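You operate a simulated robot arm through the tools that you are given. There is no shell and no other tool.

You run a simulated robot arm. Do the job below in one go: nothing can be reset, and whatever is moved stays where it is left.

Task
Measure the loose plug in the width gauge and push it home in the bore for its size.
Fine: about 44 mm head, 36 mm seat, 28 mm stay; open the jaw before the plug comes out.

The check looks at the end state, three seconds after you hand in, the way a careful person would. Anything else that was tipped, shoved, dropped, spilled or broken makes it a failure.

Robot
A 7-joint arm with a two-finger gripper, fixed in place. Base frame: the origin is at the foot of the arm, x ahead of it, y to its left, z up; the work surface is at about z = 880. Lengths are in mm, angles in rad, forces in N, time in s.
With the tool pointing down near the work surface it reaches from about 340 to 720 mm from the base axis. Its first joint turns from -1.152 to 1.152 rad. Payload 2.45 kg.
The tool frame sits at the grasp point between the pads (the TCP): z along the fingers, y along the line on which they close. The tips reach 26 mm beyond it. Largest opening 96 mm; the body of the gripper starts 69 mm behind the TCP.
Orientation is told as [roll, pitch, yaw] about the base's x, y, z axes, in that order, counted from this pose: with the fingers straight down and closing along the base's y, the tool's x points along the base's -x, its y along +y and its z along -z.

Tools
- The arm moves only by the tool apply_moves. Its argument "deltas" is a list of rows, each an object (a shift or turn left out is 0, a gripper value left out holds the last) with "claw": the closure, from 0 (fully open) to 1 (shut); "slide": the shift along the base's x, y, z in units of 40 mm (1.0 is 40 mm), a list of three; "angular": the turn, a rotation vector about the base's x, y, z in units of 4 degrees (1.0 is 4 degrees), a list of three. In form: [{"claw": claw, "slide": [dx, dy, dz], "angular": [wx, wy, wz]}, ...]. A call has 1 to 20 rows; each row shifts and turns the commanded pose from where the row before left it. A call with a number of a shift or a turn outside -1 to 1 is refused whole. Rows are played at 5 a second. More than 50 mm and 0.15 rad between two rows, or a gripper value outside its range, and nothing of the call is played. Where a pose cannot be reached the arm comes as near as it can. A force on the tool above 40 N (or 10 N above the force at the start of the call, whichever is more), or a blocked arm, ends the call early, and 0.2 s more pass. The fingers move at their own pace and stop on an object; they squeeze with about 37 N. The grip force told is the motor's: it shows also when the fingers shut on nothing. Time passes only in rows, and 0.2 s behind the last, so rows that do not move let the fingers close. The reply holds the time, the measured pose of the TCP, the force on the tool along the base axes, the opening and the grip force, in the units named above and with some noise, with the torque about the TCP (base axes, N m) and any sound that the robot's microphone picked up, and new pictures: "show" is both (left out), scene, wrist or none.
- Cameras (640 x 400 px; columns grow to the right, rows downward): "scene" is fixed at [174.6, -397.8, 1424.8]; the picture's right is [0.70, -0.71, 0.00], its down [-0.39, -0.38, -0.84] and it looks along [0.60, 0.59, -0.54] (base axes); focal length 234 px, centre (320, 200). "wrist" rides on the gripper at [82, 3, -98] in the tool frame; the picture's right is [-0.04, 1.00, 0.00], its down [-0.73, -0.03, -0.68] and it looks along [-0.68, -0.03, 0.73] (tool axes); focal length 256 px, centre (320, 200). There is no depth. A picture from a camera that has moved, and an enlarged one, comes with that camera's place and axes in the base frame and with its lens.
- enlarge(camera, box): a new picture of the part [left, top, right, bottom] of that camera's present view, enlarged. No time passes.
- job_done(): hands the job in; it is judged then, once.

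Nothing tells you positions but the pictures and the camera data. Unless the task says otherwise, let go and move clear before handing in.

The tools are called after "Emit:" as a command line: name --argument value ..., lists and objects as JSON in quotes. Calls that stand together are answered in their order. apply_moves: Moves the arm, as the interface text tells. Its arguments: {"type":"object","properties":{"deltas":{"type":"array"},"show":{"type":"string","enum":["both","scene","wrist","none"]}},"required":["deltas"]} The other tools are called the same way: enlarge (camera, box) takes an enlarged picture of a part of a camera's view; job_done () hands the job in.

At the start:

```text
time: 0.0
tool_pos: [496.8, -48.3, 1242.5]
tcp_rot: [0.0, 0.0, -0.001]
contact_force: [0.1, -0.6, 0.6]
wrist_torque: [0.02, 0.01, -0.03]
opening: 96.1
grip_force: 0.1
```

scene: 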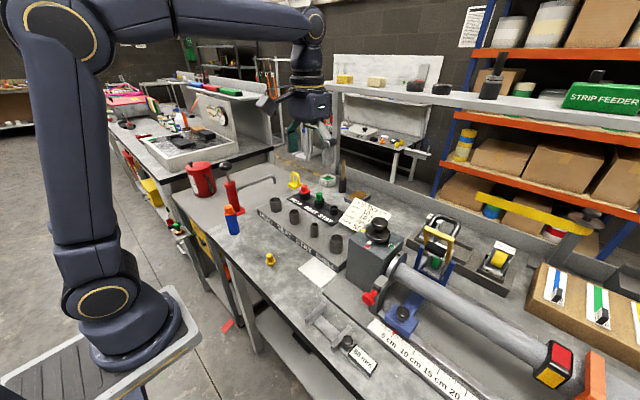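
wrist: 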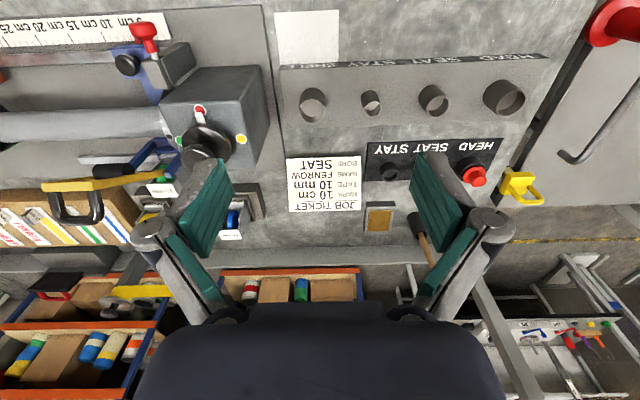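

I see a workbench with a bore block, a label plate with coloured buttons or plugs, a gauge near the front edge, and a small yellow object that may be the loose plug. I'll enlarge several parts of the pictures before moving anything.

Emit:
enlarge --camera "scene" --box '[220, 160, 420, 290]'

Emit:
enlarge --camera "scene" --box '[280, 250, 440, 390]'

Emit:
enlarge --camera "wrist" --box '[260, 0, 560, 240]'

Emit:
enlarge --camera "scene" --box '[160, 150, 300, 270]'

```text
3.08 times, centred on (320, 225) of scene
camera zoom: at [174.6, -397.8, 1424.8], right [0.7, -0.71, 0.0], down [-0.39, -0.38, -0.84], along [0.6, 0.59, -0.54], focal length 720 px, centre (320, 123)
```

zoom: 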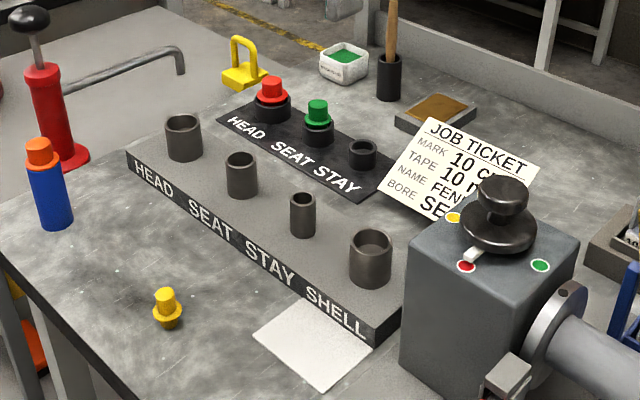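

```text
2.86 times, centred on (360, 320) of scene
camera zoom: at [174.6, -397.8, 1424.8], right [0.7, -0.71, 0.0], down [-0.39, -0.38, -0.84], along [0.6, 0.59, -0.54], focal length 668 px, centre (206, -143)
```

zoom: 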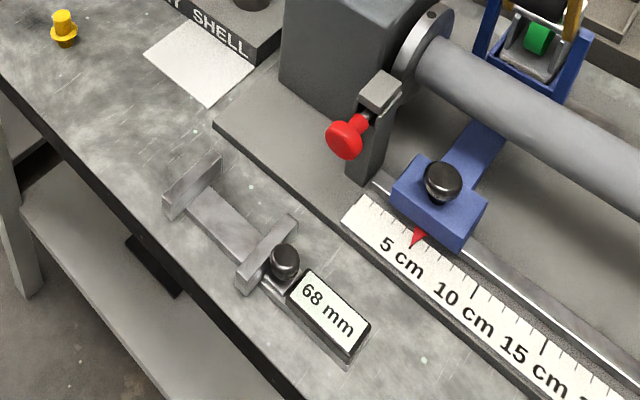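

```text
1.67 times, centred on (410, 120) of wrist
camera zoom: at [414.9, -46.2, 1339.6], right [0.04, 1.0, 0.0], down [0.73, -0.03, 0.68], along [0.68, -0.03, -0.73], focal length 427 px, centre (170, 333)
```

zoom: 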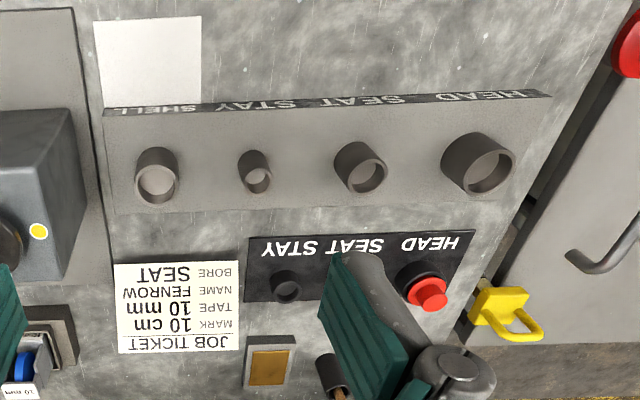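

```text
3.33 times, centred on (230, 210) of scene
camera zoom: at [174.6, -397.8, 1424.8], right [0.7, -0.71, 0.0], down [-0.39, -0.38, -0.84], along [0.6, 0.59, -0.54], focal length 780 px, centre (620, 167)
```

zoom: 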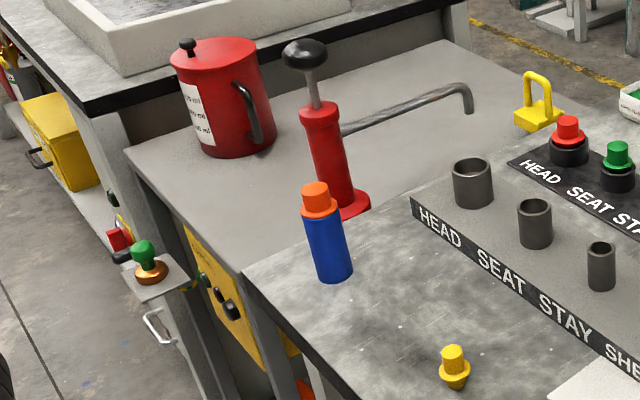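

The yellow plug stands near the front of the bench, at about (415, 48). The gauge lies along y at x≈394: its fixed jaw is at y≈-169, its sliding jaw at y≈-246, and it reads 68 mm. I'll bring the wrist camera down for a closer look at the plug and both bore racks.

Emit:
apply_moves --deltas '[{"claw": 0, "slide": [-0.0625, 0.3875, -0.8]}, {"slide": [-0.0625, 0.3875, -0.8]}, {"slide": [-0.0625, 0.3875, -0.8]}, {"slide": [-0.0625, 0.3875, -0.8]}, {"slide": [-0.0625, 0.3875, -0.8]}, {"slide": [-0.0625, 0.3875, -0.8]}, {"slide": [0, 0, 0]}]' --show "both"

```text
time: 1.6
tool_pos: [482.4, 42.4, 1051.9]
tcp_rot: [0.001, 0.0, 0.001]
contact_force: [0.4, -0.2, -0.1]
wrist_torque: [-0.01, -0.02, -0.01]
opening: 95.8
grip_force: 0.1
camera wrist: at [399.7, 45.8, 1149.3], right [0.04, 1.0, 0.0], down [0.73, -0.03, 0.68], along [0.68, -0.03, -0.73], focal length 256 px, centre (320, 200)
```

scene: 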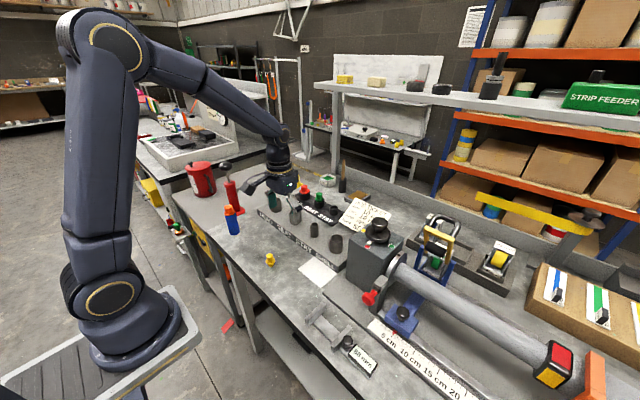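
wrist: 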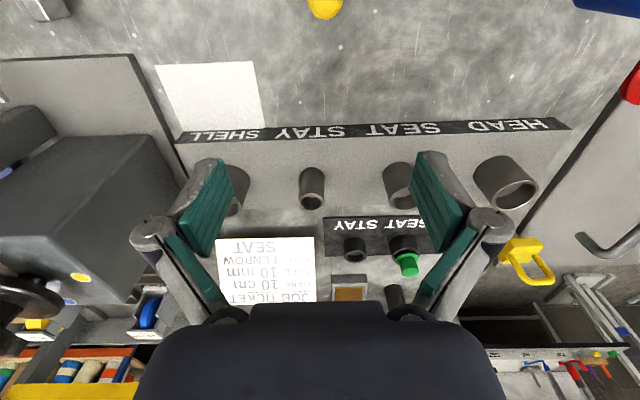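

The plug is only just in the top of the wrist view and the racks are clearer now. I'll zoom on the bores and the cups to judge their inner widths.

Emit:
enlarge --camera "wrist" --box '[270, 130, 450, 290]'

Emit:
enlarge --camera "scene" --box '[255, 180, 355, 280]'

Emit:
enlarge --camera "wrist" --box '[440, 110, 580, 240]'

```text
2.50 times, centred on (360, 210) of wrist
camera zoom: at [399.7, 45.8, 1149.3], right [0.04, 1.0, 0.0], down [0.73, -0.03, 0.68], along [0.68, -0.03, -0.73], focal length 640 px, centre (220, 175)
```

zoom: 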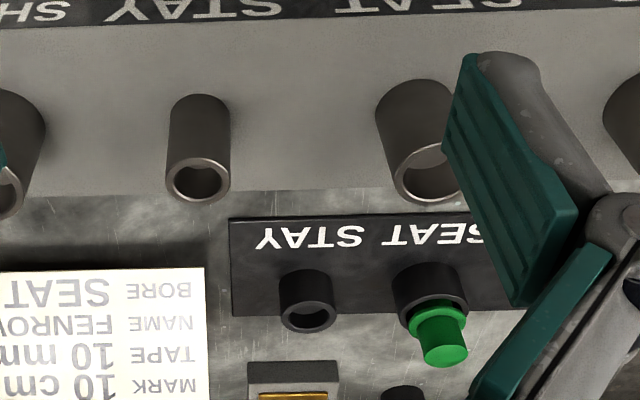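

```text
4.00 times, centred on (305, 230) of scene
camera zoom: at [174.6, -397.8, 1424.8], right [0.7, -0.71, 0.0], down [-0.39, -0.38, -0.84], along [0.6, 0.59, -0.54], focal length 936 px, centre (380, 80)
```

zoom: 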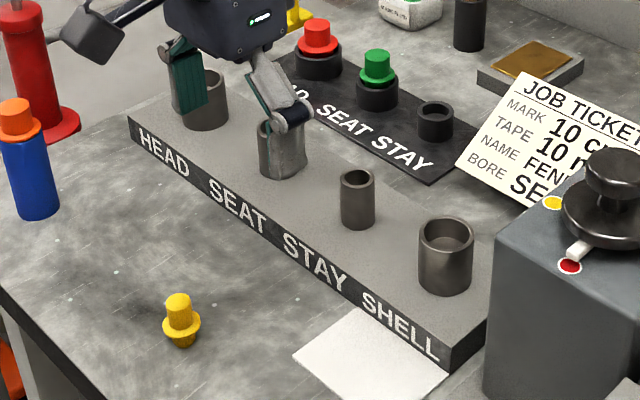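

```text
3.08 times, centred on (510, 175) of wrist
camera zoom: at [399.7, 45.8, 1149.3], right [0.04, 1.0, 0.0], down [0.73, -0.03, 0.68], along [0.68, -0.03, -0.73], focal length 788 px, centre (-265, 277)
```

zoom: 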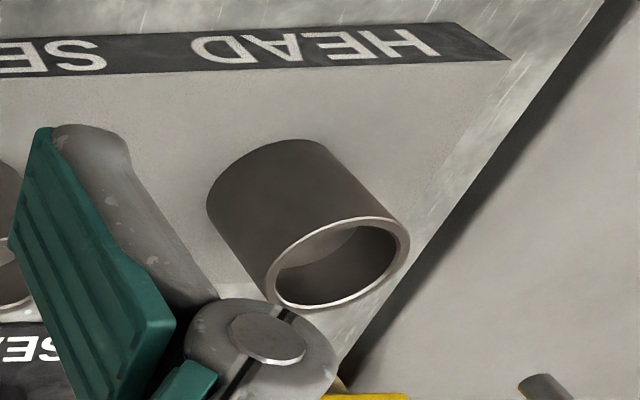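

The plug has a handle, a wider collar and a narrower nose. The grey tubes are within reach, while the black parking cups (x≈750) look out of reach. I'll back the camera off in x to view the plug itself.

Emit:
apply_moves --deltas '[{"slide": [-0.8, 0, -0.4]}, {"slide": [-0.8, 0, -0.4]}, {"slide": [-0.4, 0, 0]}]' --show "wrist"

```text
time: 2.4
tool_pos: [401.0, 45.0, 1017.7]
tcp_rot: [-0.001, 0.001, 0.0]
contact_force: [-0.5, 0.4, 0.2]
wrist_torque: [-0.01, 0.03, 0.0]
opening: 96.2
grip_force: 0.1
camera wrist: at [318.4, 46.1, 1115.9], right [0.04, 1.0, 0.0], down [0.73, -0.03, 0.68], along [0.68, -0.03, -0.73], focal length 256 px, centre (320, 200)
```

wrist: 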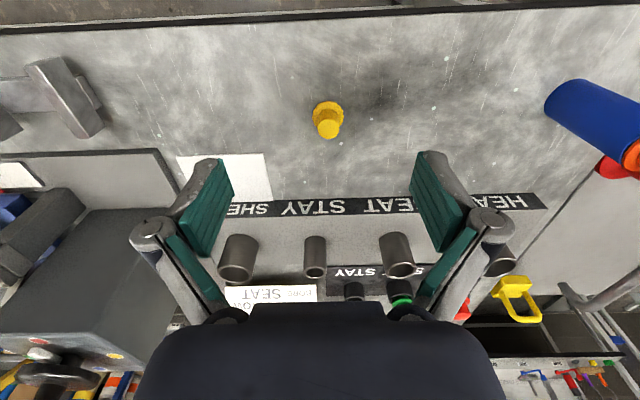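

Emit:
enlarge --camera "wrist" --box '[288, 85, 368, 155]'

Emit:
enlarge --camera "scene" --box '[250, 240, 290, 280]'

Emit:
enlarge --camera "wrist" --box '[200, 185, 520, 310]'

```text
5.71 times, centred on (328, 120) of wrist
camera zoom: at [318.4, 46.1, 1115.9], right [0.04, 1.0, 0.0], down [0.73, -0.03, 0.68], along [0.68, -0.03, -0.73], focal length 1463 px, centre (274, 657)
```

zoom: 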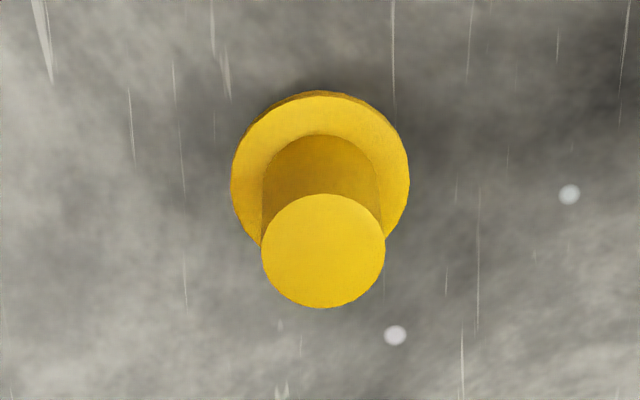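

```text
10.00 times, centred on (270, 260) of scene
camera zoom: at [174.6, -397.8, 1424.8], right [0.7, -0.71, 0.0], down [-0.39, -0.38, -0.84], along [0.6, 0.59, -0.54], focal length 2340 px, centre (820, -400)
```

zoom: 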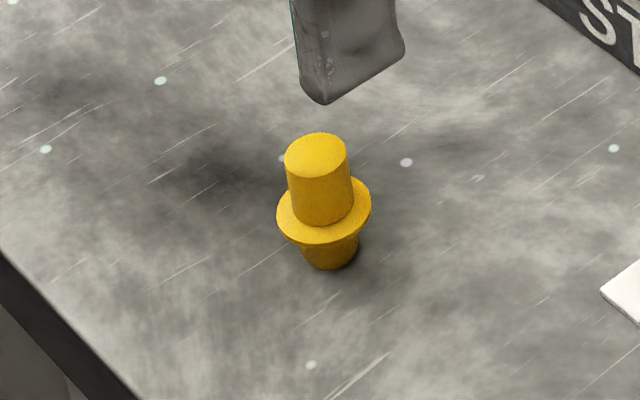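

```text
2.00 times, centred on (360, 248) of wrist
camera zoom: at [318.4, 46.1, 1115.9], right [0.04, 1.0, 0.0], down [0.73, -0.03, 0.68], along [0.68, -0.03, -0.73], focal length 512 px, centre (240, 105)
```

zoom: 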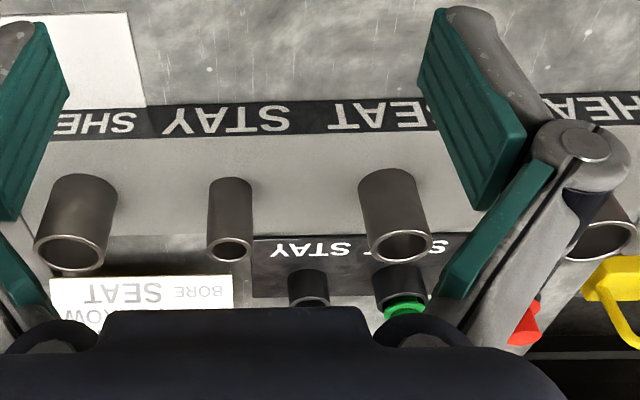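

The plug stands at about (420, 48). Its handle is about 18 mm wide with its top at z≈919, and its collar at z≈896 looks about 28 mm wide. The grey STAY tube rim is near (581, 27, 956) and is also about 28 mm across. Next I'll move over to look at the gauge.

Emit:
apply_moves --deltas '[{"slide": [0, -0.9, 0.5]}, {"slide": [0, -0.95, 0.3]}, {"slide": [0, -0.95, 0]}, {"slide": [0, -0.95, 0]}, {"slide": [0, -0.95, 0]}, {"slide": [0, -0.95, 0]}, {"slide": [0, -0.95, 0]}, {"slide": [0, 0, 0]}]' --show "wrist"

```text
time: 4.2
tool_pos: [400.3, -219.6, 1050.7]
tcp_rot: [0.0, 0.0, 0.001]
contact_force: [-0.5, 0.3, -0.1]
wrist_torque: [0.02, 0.0, 0.02]
opening: 96.1
grip_force: 0.0
camera wrist: at [318.7, -217.7, 1148.3], right [0.04, 1.0, 0.0], down [0.73, -0.03, 0.68], along [0.68, -0.03, -0.73], focal length 256 px, centre (320, 200)
```

wrist: 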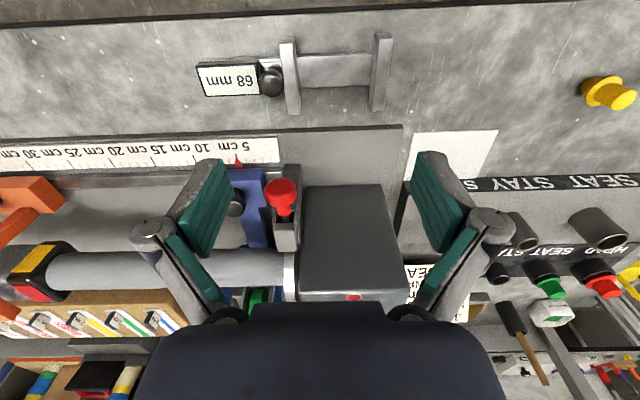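

Emit:
enlarge --camera "wrist" --box '[190, 25, 400, 125]'

Emit:
enlarge --camera "scene" --box '[300, 285, 390, 385]'

```text
3.05 times, centred on (295, 75) of wrist
camera zoom: at [318.7, -217.7, 1148.3], right [0.04, 1.0, 0.0], down [0.73, -0.03, 0.68], along [0.68, -0.03, -0.73], focal length 780 px, centre (396, 581)
```

zoom: 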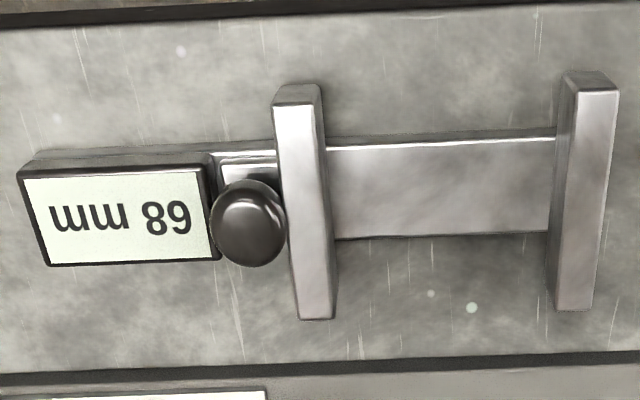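

```text
4.00 times, centred on (345, 335) of scene
camera zoom: at [174.6, -397.8, 1424.8], right [0.7, -0.71, 0.0], down [-0.39, -0.38, -0.84], along [0.6, 0.59, -0.54], focal length 936 px, centre (220, -340)
```

zoom: 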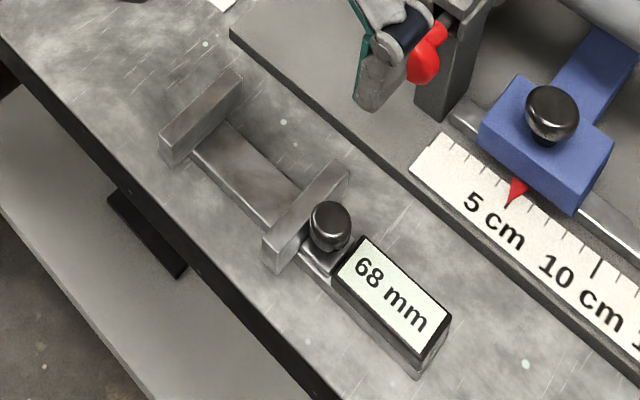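

The gauge's jaws run over x≈365–423 with tops at z≈915. The fixed jaw's inner face is at y≈-173, the sliding one's at y≈-241, and there is a knob at about (394, -264). I'll go lower to pin down the heights of the bar, knob and display.

Emit:
apply_moves --deltas '[{"slide": [-0.25, 0, -0.7]}, {"slide": [-0.25, 0, -0.7]}, {"slide": [-0.25, 0, -0.4]}, {"slide": [0, 0, 0]}]' --show "wrist"

```text
time: 5.2
tool_pos: [372.6, -218.5, 979.0]
tcp_rot: [-0.001, 0.001, -0.001]
contact_force: [-0.3, 0.1, 0.8]
wrist_torque: [0.0, -0.03, 0.04]
opening: 96.2
grip_force: 0.1
camera wrist: at [289.8, -216.4, 1076.5], right [0.04, 1.0, 0.0], down [0.73, -0.03, 0.68], along [0.68, -0.03, -0.73], focal length 256 px, centre (320, 200)
```

wrist: 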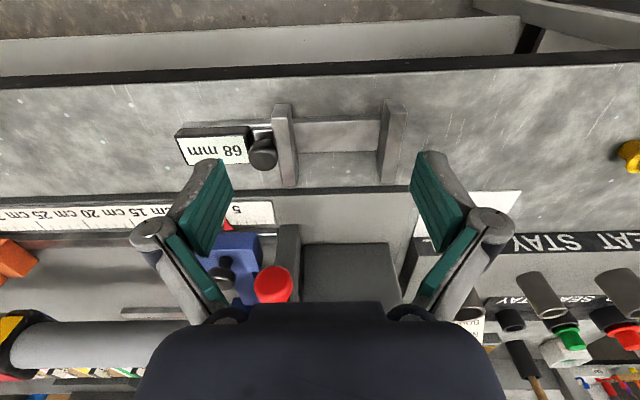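

Emit:
enlarge --camera "wrist" --box '[170, 85, 420, 200]'

Emit:
enlarge --camera "wrist" --box '[170, 100, 310, 190]'

Emit:
enlarge --camera "wrist" --box '[280, 90, 420, 200]'

```text
2.56 times, centred on (295, 142) of wrist
camera zoom: at [289.8, -216.4, 1076.5], right [0.04, 1.0, 0.0], down [0.73, -0.03, 0.68], along [0.68, -0.03, -0.73], focal length 655 px, centre (384, 347)
```

zoom: 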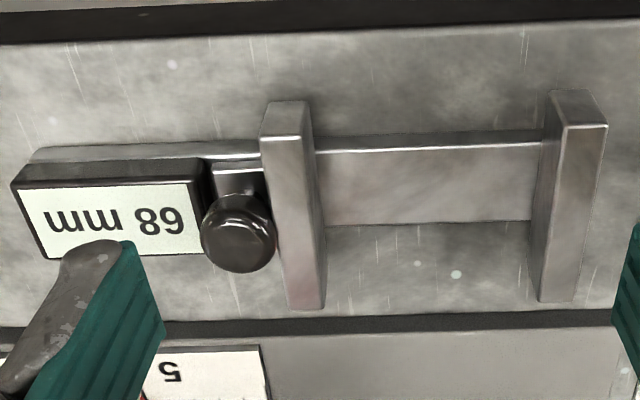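

```text
4.44 times, centred on (240, 145) of wrist
camera zoom: at [289.8, -216.4, 1076.5], right [0.04, 1.0, 0.0], down [0.73, -0.03, 0.68], along [0.68, -0.03, -0.73], focal length 1138 px, centre (676, 444)
```

zoom: 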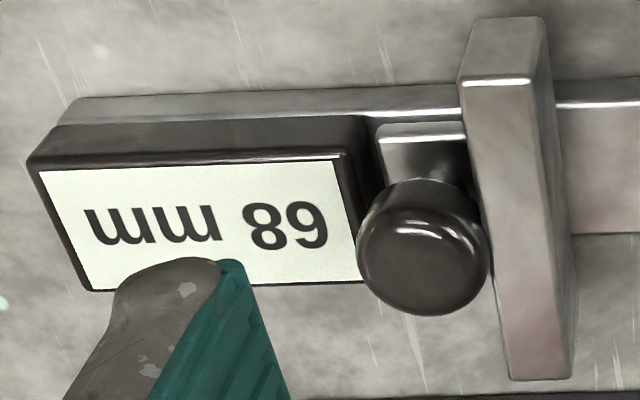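

```text
3.64 times, centred on (350, 145) of wrist
camera zoom: at [289.8, -216.4, 1076.5], right [0.04, 1.0, 0.0], down [0.73, -0.03, 0.68], along [0.68, -0.03, -0.73], focal length 931 px, centre (211, 400)
```

zoom: 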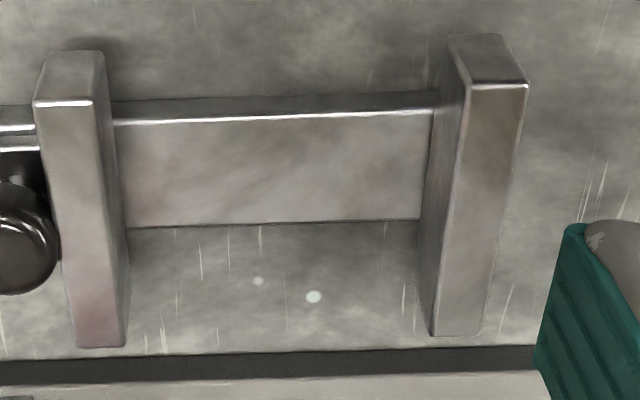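

The bar top is at z≈890. The sliding jaw overhangs the bar at x≈365–380, so I can grip it there with the fingers closing along y, clear of the plug. I'll zoom in more to settle the jaw height before picking up the plug.

Emit:
enlarge --camera "scene" --box '[295, 295, 345, 335]'

Emit:
enlarge --camera "scene" --box '[320, 315, 390, 385]'

```text
10.00 times, centred on (320, 315) of scene
camera zoom: at [174.6, -397.8, 1424.8], right [0.7, -0.71, 0.0], down [-0.39, -0.38, -0.84], along [0.6, 0.59, -0.54], focal length 2340 px, centre (320, -950)
```

zoom: 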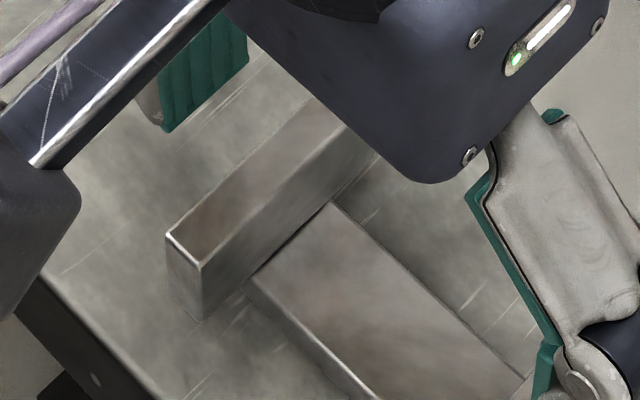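

```text
5.71 times, centred on (355, 350) of scene
camera zoom: at [174.6, -397.8, 1424.8], right [0.7, -0.71, 0.0], down [-0.39, -0.38, -0.84], along [0.6, 0.59, -0.54], focal length 1337 px, centre (120, -657)
```

zoom: 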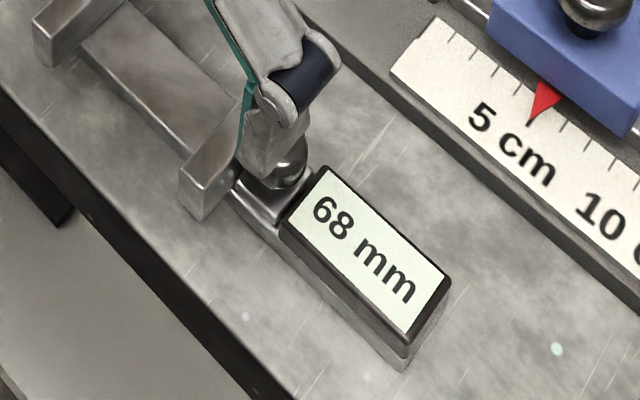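

The jaw tops are confirmed at z≈915, and the jaws start at x≈364. I'll go back above the plug with the fingers half open and check the alignment before descending.

Emit:
apply_moves --deltas '[{"claw": 0.45, "slide": [0.16, 0.9, 0.3]}, {"slide": [0.17, 0.955, 0]}, {"slide": [0.17, 0.955, 0]}, {"slide": [0.17, 0.955, 0]}, {"slide": [0.17, 0.955, 0]}, {"slide": [0.17, 0.955, 0]}, {"slide": [0.17, 0.955, 0]}, {"slide": [0, 0.05, -0.3]}, {"slide": [0, 0, 0]}]' --show "both"

```text
time: 7.2
tool_pos: [417.9, 48.1, 977.6]
tcp_rot: [0.001, 0.001, 0.0]
contact_force: [-0.5, -0.1, 0.0]
wrist_torque: [-0.02, 0.01, -0.01]
opening: 52.8
grip_force: 0.1
camera wrist: at [336.4, 51.4, 1075.6], right [0.04, 1.0, 0.0], down [0.73, -0.03, 0.68], along [0.68, -0.03, -0.73], focal length 256 px, centre (320, 200)
```

scene: 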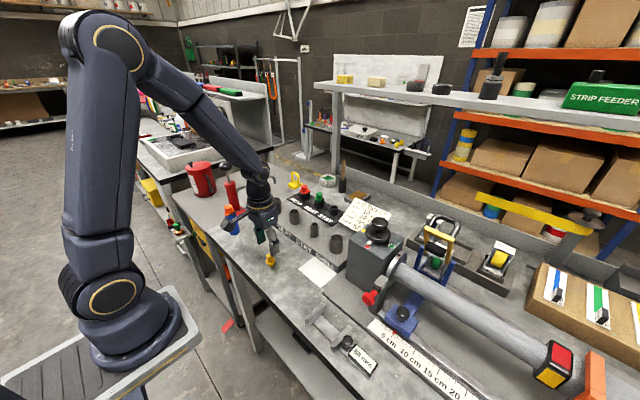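
wrist: 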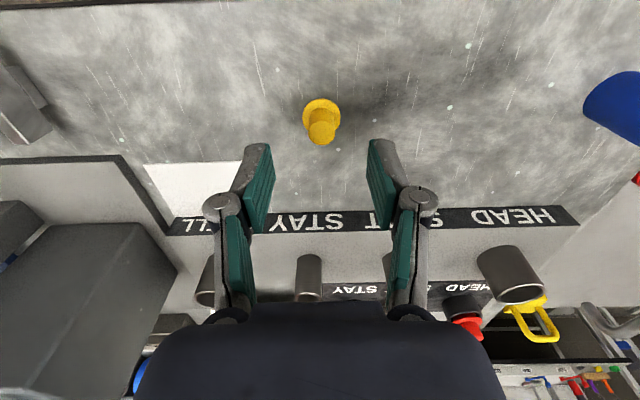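

The plug lies centred between the fingers, at about (420.5, 48.7). I'll come down so the tips take the upper part of the handle, close, and lift slightly.

Emit:
apply_moves --deltas '[{"slide": [0.06, 0.015, -0.5]}, {"slide": [0, 0, -0.4]}, {"slide": [0, 0, -0.2]}, {"slide": [0, 0, 0]}]' --show "wrist"

Emit:
enlarge --camera "scene" --box '[235, 210, 315, 290]'

```text
time: 8.2
tool_pos: [421.2, 48.3, 932.8]
tcp_rot: [0.002, -0.001, -0.002]
contact_force: [0.4, 0.4, 0.8]
wrist_torque: [-0.04, -0.02, 0.03]
opening: 52.7
grip_force: 0.0
camera wrist: at [339.7, 50.4, 1030.4], right [0.04, 1.0, 0.0], down [0.73, -0.03, 0.68], along [0.68, -0.03, -0.73], focal length 256 px, centre (320, 200)
```

wrist: 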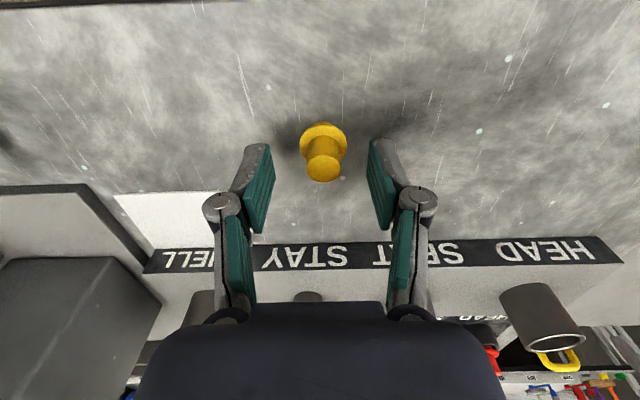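

```text
5.00 times, centred on (275, 250) of scene
camera zoom: at [174.6, -397.8, 1424.8], right [0.7, -0.71, 0.0], down [-0.39, -0.38, -0.84], along [0.6, 0.59, -0.54], focal length 1170 px, centre (545, -50)
```

zoom: 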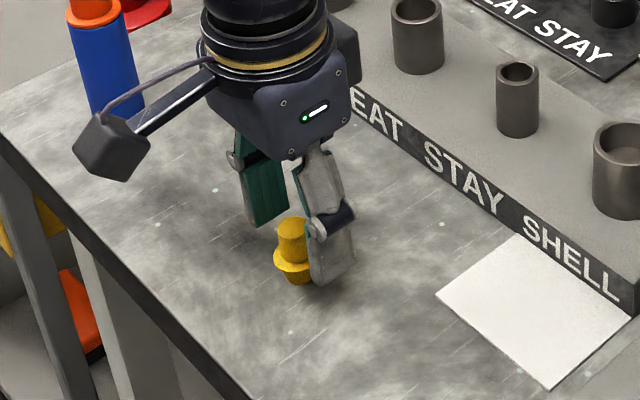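

The finger tips are level with the handle, just above the collar. I'll close on it now.

Emit:
apply_moves --deltas '[{"claw": 1.0}, {"claw": 1.0}, {"claw": 1.0}, {"claw": 1.0}]' --show "wrist"

```text
time: 9.2
tool_pos: [421.4, 48.2, 932.1]
tcp_rot: [-0.001, 0.0, 0.0]
contact_force: [-0.1, 0.0, -0.5]
wrist_torque: [0.0, -0.05, -0.03]
opening: 16.0
grip_force: 36.8
camera wrist: at [339.7, 50.5, 1030.6], right [0.04, 1.0, 0.0], down [0.73, -0.03, 0.68], along [0.68, -0.03, -0.73], focal length 256 px, centre (320, 200)
```

wrist: 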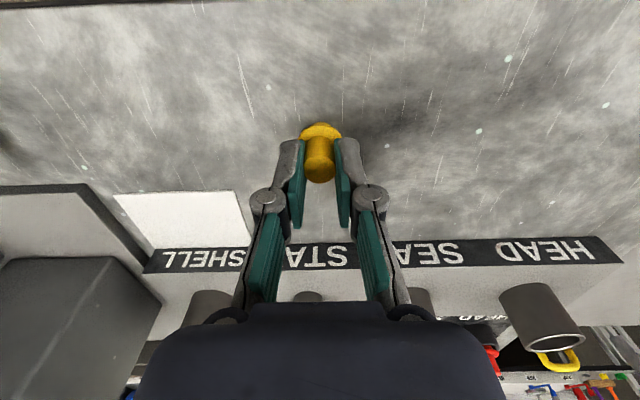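

The plug is gripped with the opening at 16 mm, but the tips would clear the jaw top by only about 1 mm in the gauge. I'll regrip 3 mm higher before lifting.

Emit:
apply_moves --deltas '[{"claw": 0.7}, {"claw": 0.7}, {"claw": 0.7, "slide": [0, 0, 0.08]}, {"claw": 0.7}, {"claw": 1.0}, {"claw": 1.0}, {"claw": 1.0}, {"claw": 1.0}]' --show "wrist"

```text
time: 11.0
tool_pos: [421.6, 47.6, 935.7]
tcp_rot: [0.001, 0.0, 0.0]
contact_force: [0.1, -0.9, -0.4]
wrist_torque: [-0.03, -0.04, 0.02]
opening: 15.9
grip_force: 37.6
camera wrist: at [339.6, 50.4, 1034.0], right [0.04, 1.0, 0.0], down [0.73, -0.03, 0.68], along [0.68, -0.03, -0.73], focal length 256 px, centre (320, 200)
```

wrist: 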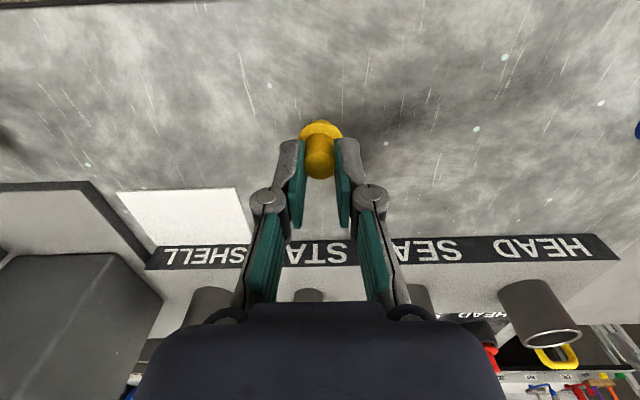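

The grip is firm at 16 mm. I'll lift straight up 60 mm and check that the plug hangs straight.

Emit:
apply_moves --deltas '[{"slide": [0, 0, 0.3]}, {"slide": [0, 0, 0.6]}, {"slide": [0, 0, 0.6]}, {"slide": [0, 0, 0]}]' --show "both"

Emit:
enlarge --camera "scene" --box '[240, 190, 310, 260]'

```text
time: 12.0
tool_pos: [420.4, 47.0, 996.4]
tcp_rot: [-0.001, 0.0, -0.001]
contact_force: [-0.2, 0.4, 0.3]
wrist_torque: [0.02, 0.0, 0.0]
opening: 15.7
grip_force: 37.3
camera wrist: at [338.7, 49.1, 1094.4], right [0.04, 1.0, 0.0], down [0.73, -0.03, 0.68], along [0.68, -0.03, -0.73], focal length 256 px, centre (320, 200)
```

scene: 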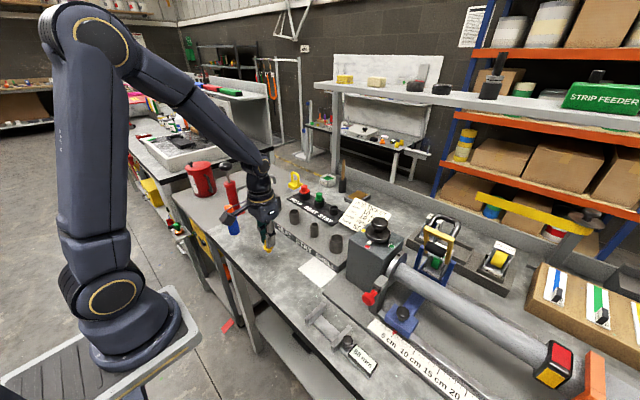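
wrist: 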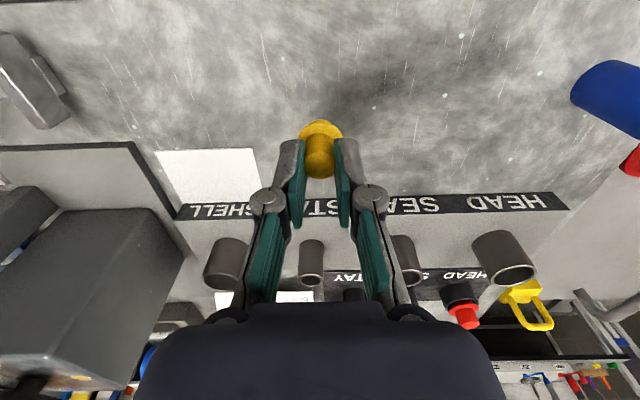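

```text
5.71 times, centred on (275, 225) of scene
camera zoom: at [174.6, -397.8, 1424.8], right [0.7, -0.71, 0.0], down [-0.39, -0.38, -0.84], along [0.6, 0.59, -0.54], focal length 1337 px, centre (577, 57)
```

zoom: 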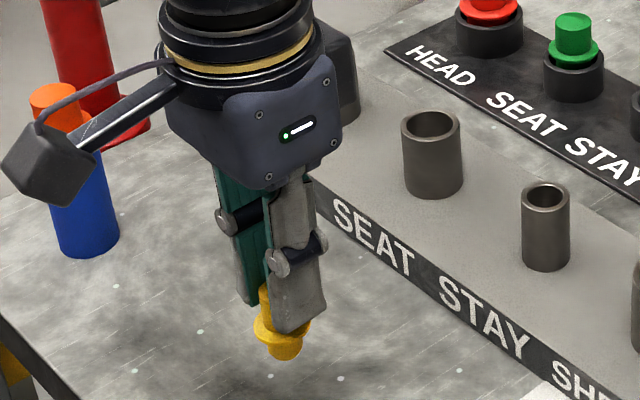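

The plug hangs straight. I'll carry it across to hover above the gauge, next to the fixed jaw.

Emit:
apply_moves --deltas '[{"slide": [-0.08, -0.6, 0.1]}, {"slide": [-0.08, -0.88, 0]}, {"slide": [-0.08, -0.88, 0]}, {"slide": [-0.08, -0.88, 0]}, {"slide": [-0.08, -0.88, 0]}, {"slide": [-0.08, -0.88, 0]}, {"slide": [-0.08, -0.88, 0]}, {"slide": [0, 0, 0]}, {"slide": [0, 0, 0]}]' --show "both"

Emit:
enlarge --camera "wrist" --box '[220, 60, 420, 190]'

Emit:
enlarge --camera "scene" --box '[285, 275, 355, 345]'

```text
time: 14.0
tool_pos: [400.9, -187.1, 1001.8]
tcp_rot: [0.001, 0.001, 0.001]
contact_force: [0.1, 0.4, 0.0]
wrist_torque: [0.01, 0.0, -0.05]
opening: 15.7
grip_force: 37.5
camera wrist: at [316.7, -183.9, 1099.4], right [0.04, 1.0, 0.0], down [0.73, -0.03, 0.68], along [0.68, -0.03, -0.73], focal length 256 px, centre (320, 200)
```

scene: 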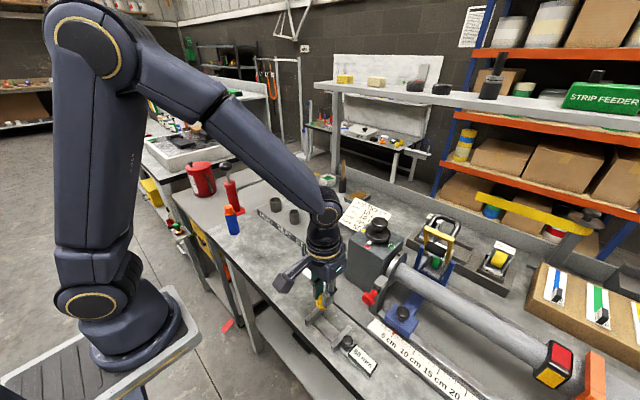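
wrist: 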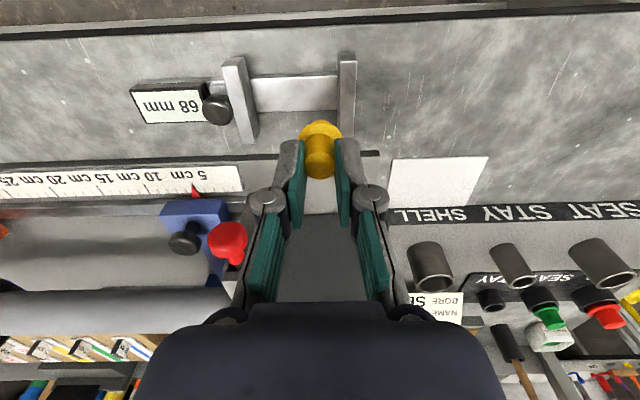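

```text
3.08 times, centred on (320, 125) of wrist
camera zoom: at [316.7, -183.9, 1099.4], right [0.04, 1.0, 0.0], down [0.73, -0.03, 0.68], along [0.68, -0.03, -0.73], focal length 788 px, centre (320, 431)
```

zoom: 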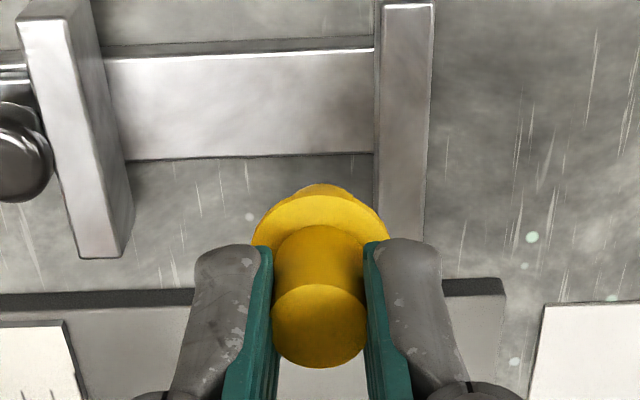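

```text
5.71 times, centred on (320, 310) of scene
camera zoom: at [174.6, -397.8, 1424.8], right [0.7, -0.71, 0.0], down [-0.39, -0.38, -0.84], along [0.6, 0.59, -0.54], focal length 1337 px, centre (320, -429)
```

zoom: 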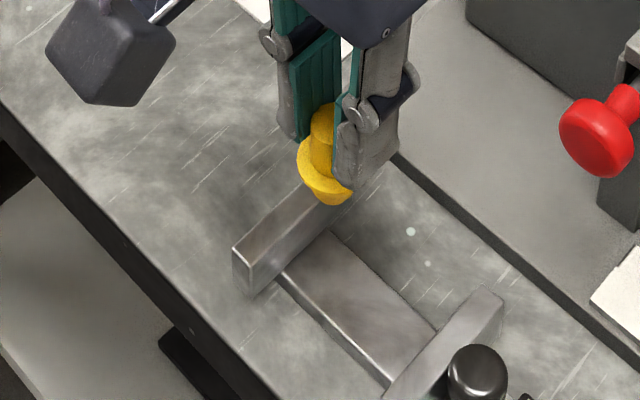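

The plug is at about (398.7, -187.4), so its collar edge is nearly in line with the fixed jaw's face at y≈-173.5. I'll shift it slightly away from that jaw and lower it to about 4 mm above the bar.

Emit:
apply_moves --deltas '[{"slide": [-0.05, -0.045, 0]}, {"slide": [0, 0, -0.5]}, {"slide": [0, 0, -0.5]}, {"slide": [0, 0, -0.25]}, {"slide": [0, 0, 0]}]' --show "both"

Emit:
enlarge --camera "wrist" --box '[220, 60, 420, 190]'

Emit:
enlarge --camera "scene" --box '[295, 285, 355, 345]'

```text
time: 15.2
tool_pos: [397.9, -189.0, 950.1]
tcp_rot: [0.0, -0.001, 0.0]
contact_force: [0.1, 0.7, -0.5]
wrist_torque: [0.02, 0.01, 0.01]
opening: 15.8
grip_force: 37.2
camera wrist: at [315.8, -186.4, 1048.6], right [0.04, 1.0, 0.0], down [0.73, -0.03, 0.68], along [0.68, -0.03, -0.73], focal length 256 px, centre (320, 200)
```

scene: 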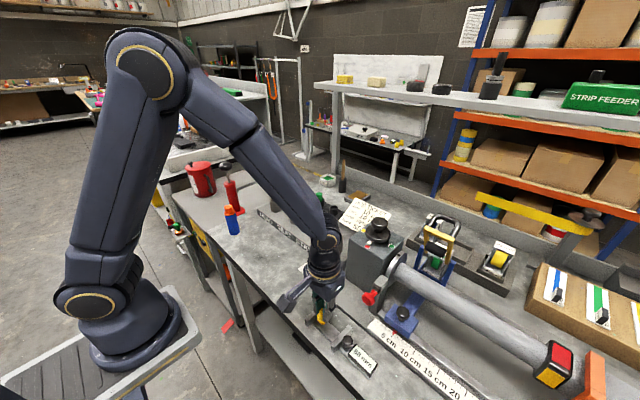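
wrist: 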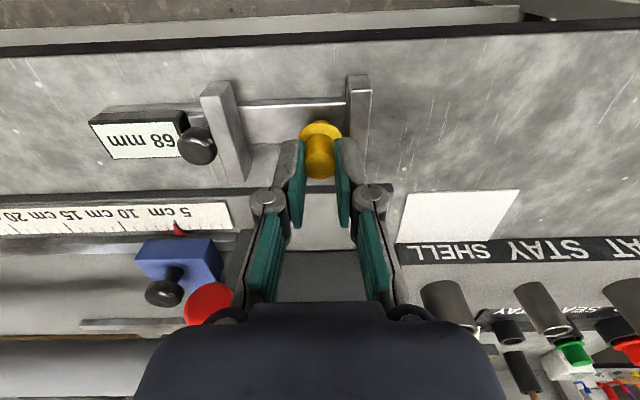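

```text
3.08 times, centred on (320, 125) of wrist
camera zoom: at [315.8, -186.4, 1048.6], right [0.04, 1.0, 0.0], down [0.73, -0.03, 0.68], along [0.68, -0.03, -0.73], focal length 788 px, centre (320, 431)
```

zoom: 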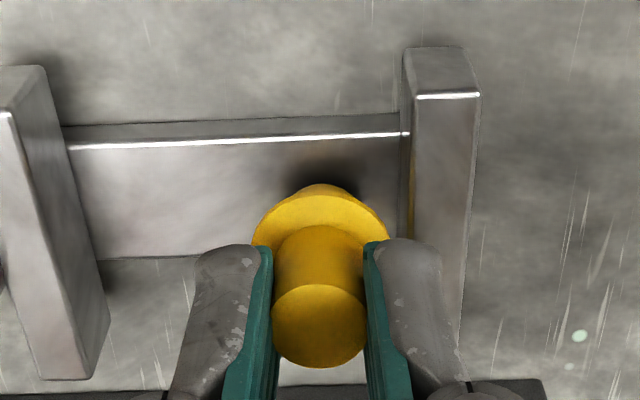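

```text
6.67 times, centred on (325, 315) of scene
camera zoom: at [174.6, -397.8, 1424.8], right [0.7, -0.71, 0.0], down [-0.39, -0.38, -0.84], along [0.6, 0.59, -0.54], focal length 1560 px, centre (287, -567)
```

zoom: 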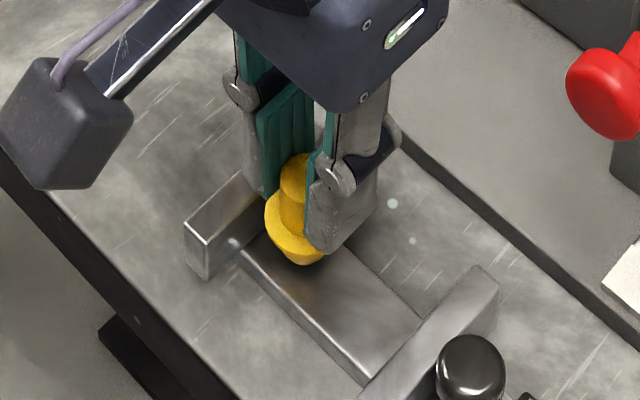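

The collar sits just beside the fixed jaw with a gap of about 1–2 mm. I'll lower in small steps and watch the force.

Emit:
apply_moves --deltas '[{"slide": [0, 0, -0.03]}, {"slide": [0, 0, -0.03]}, {"slide": [0, 0, 0]}]' --show "none"

```text
time: 16.0
tool_pos: [397.4, -190.2, 949.0]
tcp_rot: [-0.001, 0.002, 0.0]
contact_force: [0.1, 0.0, -0.2]
wrist_torque: [0.01, 0.0, 0.01]
opening: 16.1
grip_force: 37.3
```

Emit:
apply_moves --deltas '[{"slide": [0, 0, -0.025]}, {"slide": [0, 0, 0]}]' --show "none"

```text
time: 16.6
tool_pos: [397.4, -189.0, 948.4]
tcp_rot: [-0.002, 0.0, 0.0]
contact_force: [0.4, -0.5, -0.3]
wrist_torque: [0.01, 0.01, -0.05]
opening: 15.9
grip_force: 36.6
```

Emit:
apply_moves --deltas '[{"slide": [0, 0, -0.025]}, {"slide": [0, 0, 0]}]' --show "none"

```text
time: 17.2
tool_pos: [397.3, -190.3, 946.6]
tcp_rot: [-0.001, 0.001, 0.001]
contact_force: [-1.5, 0.4, 0.1]
wrist_torque: [-0.03, 0.0, 0.06]
opening: 15.9
grip_force: 37.1
```

Emit:
apply_moves --deltas '[{"slide": [0, 0, -0.025]}, {"slide": [0, 0, 0]}]' --show "wrist"

Emit:
enlarge --camera "scene" --box '[310, 295, 350, 335]'

```text
time: 17.8
tool_pos: [397.8, -189.4, 946.1]
tcp_rot: [0.0, -0.002, 0.0]
contact_force: [0.2, 0.9, 11.6]
wrist_torque: [-0.05, 0.05, 0.01]
opening: 16.0
grip_force: 37.0
camera wrist: at [314.9, -186.7, 1043.6], right [0.04, 1.0, 0.0], down [0.73, -0.03, 0.68], along [0.68, -0.03, -0.73], focal length 256 px, centre (320, 200)
```

wrist: 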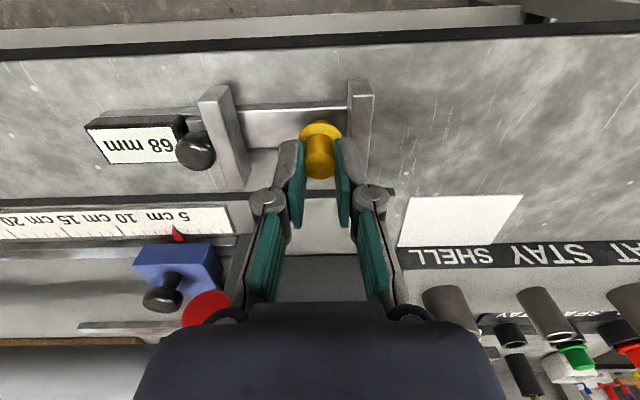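

```text
10.00 times, centred on (330, 315) of scene
camera zoom: at [174.5, -397.7, 1424.9], right [0.7, -0.71, 0.0], down [-0.39, -0.38, -0.84], along [0.6, 0.59, -0.54], focal length 2340 px, centre (220, -950)
```

zoom: 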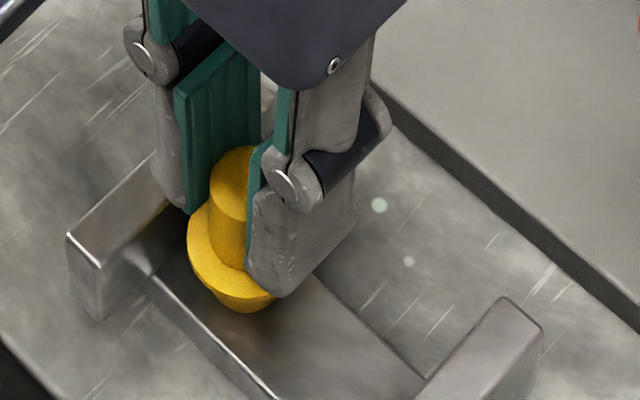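

The plug is resting on the bar, with 11.6 N upward. I'll ease off, open the fingers moderately and lift straight away.

Emit:
apply_moves --deltas '[{"slide": [0, 0, 0.015]}, {"claw": 0.85}, {"claw": 0.65}, {"claw": 0.65}, {"claw": 0.65, "slide": [0, 0, 0.2]}, {"slide": [0, 0, 0.5]}, {"slide": [0, 0, 0.5]}, {"slide": [0, 0, 0]}]' --show "both"

Emit:
enlarge --camera "wrist" --box '[220, 60, 420, 190]'

Emit:
enlarge --camera "scene" --box '[300, 285, 370, 355]'

```text
time: 19.6
tool_pos: [398.4, -189.0, 994.9]
tcp_rot: [0.001, 0.0, -0.001]
contact_force: [0.1, -0.5, -0.1]
wrist_torque: [-0.02, -0.02, 0.0]
opening: 33.4
grip_force: 0.1
camera wrist: at [316.0, -186.6, 1092.3], right [0.04, 1.0, 0.0], down [0.73, -0.03, 0.68], along [0.68, -0.03, -0.73], focal length 256 px, centre (320, 200)
```

scene: 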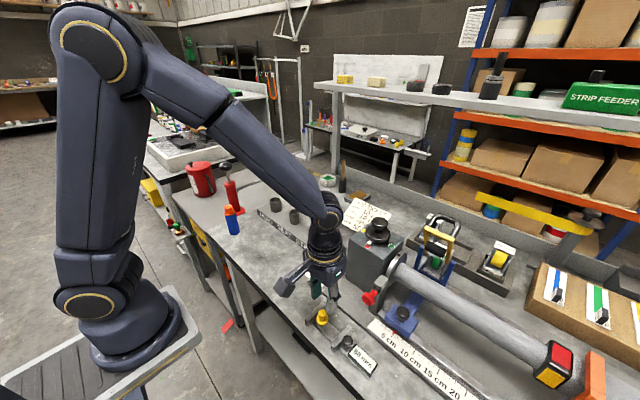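
wrist: 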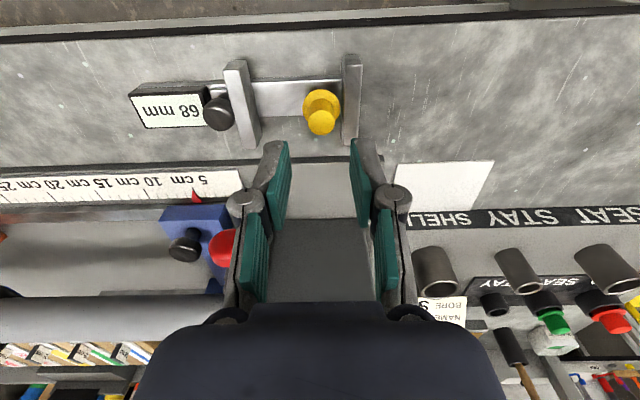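

```text
3.08 times, centred on (320, 125) of wrist
camera zoom: at [316.0, -186.6, 1092.3], right [0.04, 1.0, 0.0], down [0.73, -0.03, 0.68], along [0.68, -0.03, -0.73], focal length 788 px, centre (320, 431)
```

zoom: 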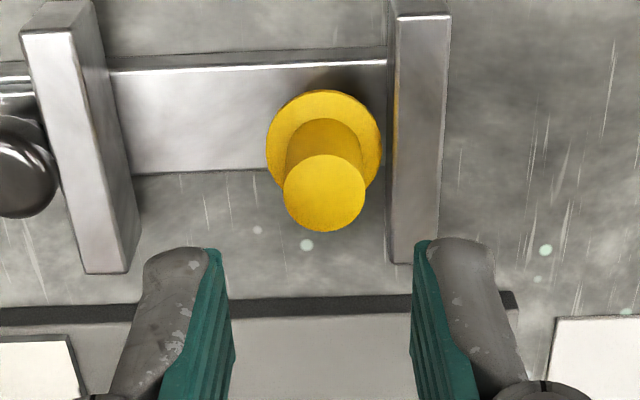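

```text
5.71 times, centred on (335, 320) of scene
camera zoom: at [174.6, -397.8, 1424.8], right [0.7, -0.71, 0.0], down [-0.39, -0.38, -0.84], along [0.6, 0.59, -0.54], focal length 1337 px, centre (234, -486)
```

zoom: 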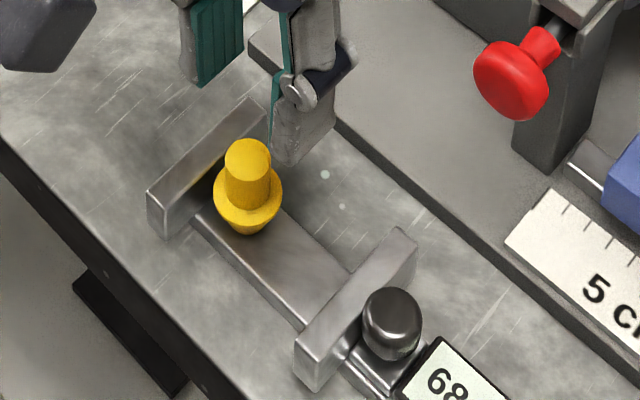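

The plug stands upright, 1–2 mm from the fixed jaw. Next I'll go above the near overhang of the sliding jaw, at about (365.5, -246), to grip it clear of the plug.

Emit:
apply_moves --deltas '[{"slide": [-0.4, -0.4, 0]}, {"slide": [-0.39, -0.5, 0]}, {"slide": [0, -0.54, 0]}, {"slide": [0, 0, -0.5]}, {"slide": [0, 0, 0]}]' --show "both"

Emit:
enlarge --camera "wrist" --box '[210, 60, 430, 200]'

Emit:
enlarge --camera "scene" --box '[300, 290, 380, 370]'

```text
time: 20.8
tool_pos: [364.9, -246.9, 974.5]
tcp_rot: [0.001, 0.0, 0.0]
contact_force: [0.0, 0.2, 0.7]
wrist_torque: [-0.02, 0.02, -0.01]
opening: 33.5
grip_force: 0.1
camera wrist: at [282.7, -243.8, 1072.0], right [0.04, 1.0, 0.0], down [0.73, -0.03, 0.68], along [0.68, -0.03, -0.73], focal length 256 px, centre (320, 200)
```

scene: 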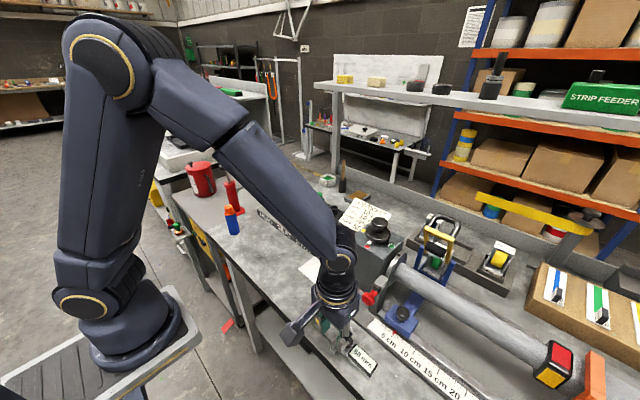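
wrist: 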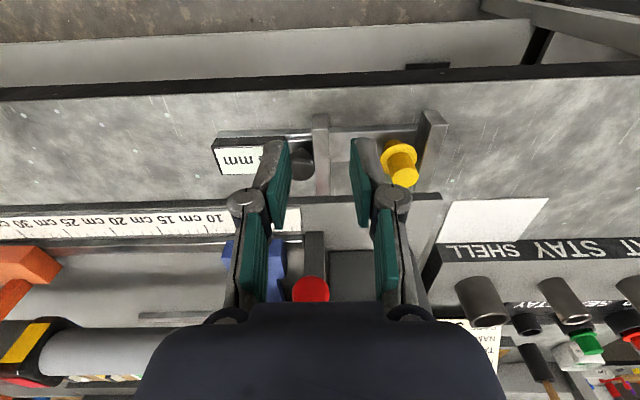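

```text
2.86 times, centred on (320, 130) of wrist
camera zoom: at [282.7, -243.8, 1072.0], right [0.04, 1.0, 0.0], down [0.73, -0.03, 0.68], along [0.68, -0.03, -0.73], focal length 731 px, centre (320, 400)
```

zoom: 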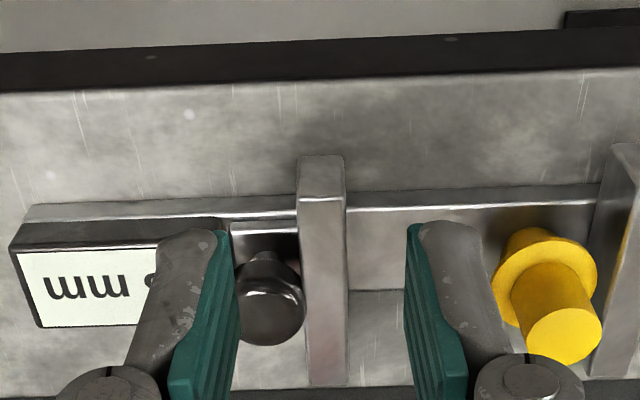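

```text
5.00 times, centred on (340, 330) of scene
camera zoom: at [174.6, -397.8, 1424.8], right [0.7, -0.71, 0.0], down [-0.39, -0.38, -0.84], along [0.6, 0.59, -0.54], focal length 1170 px, centre (220, -450)
```

zoom: 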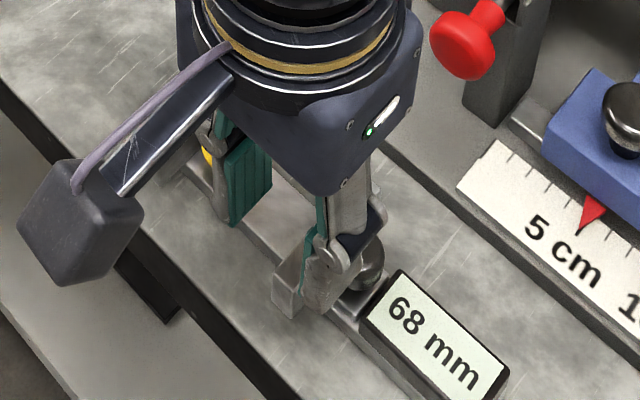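

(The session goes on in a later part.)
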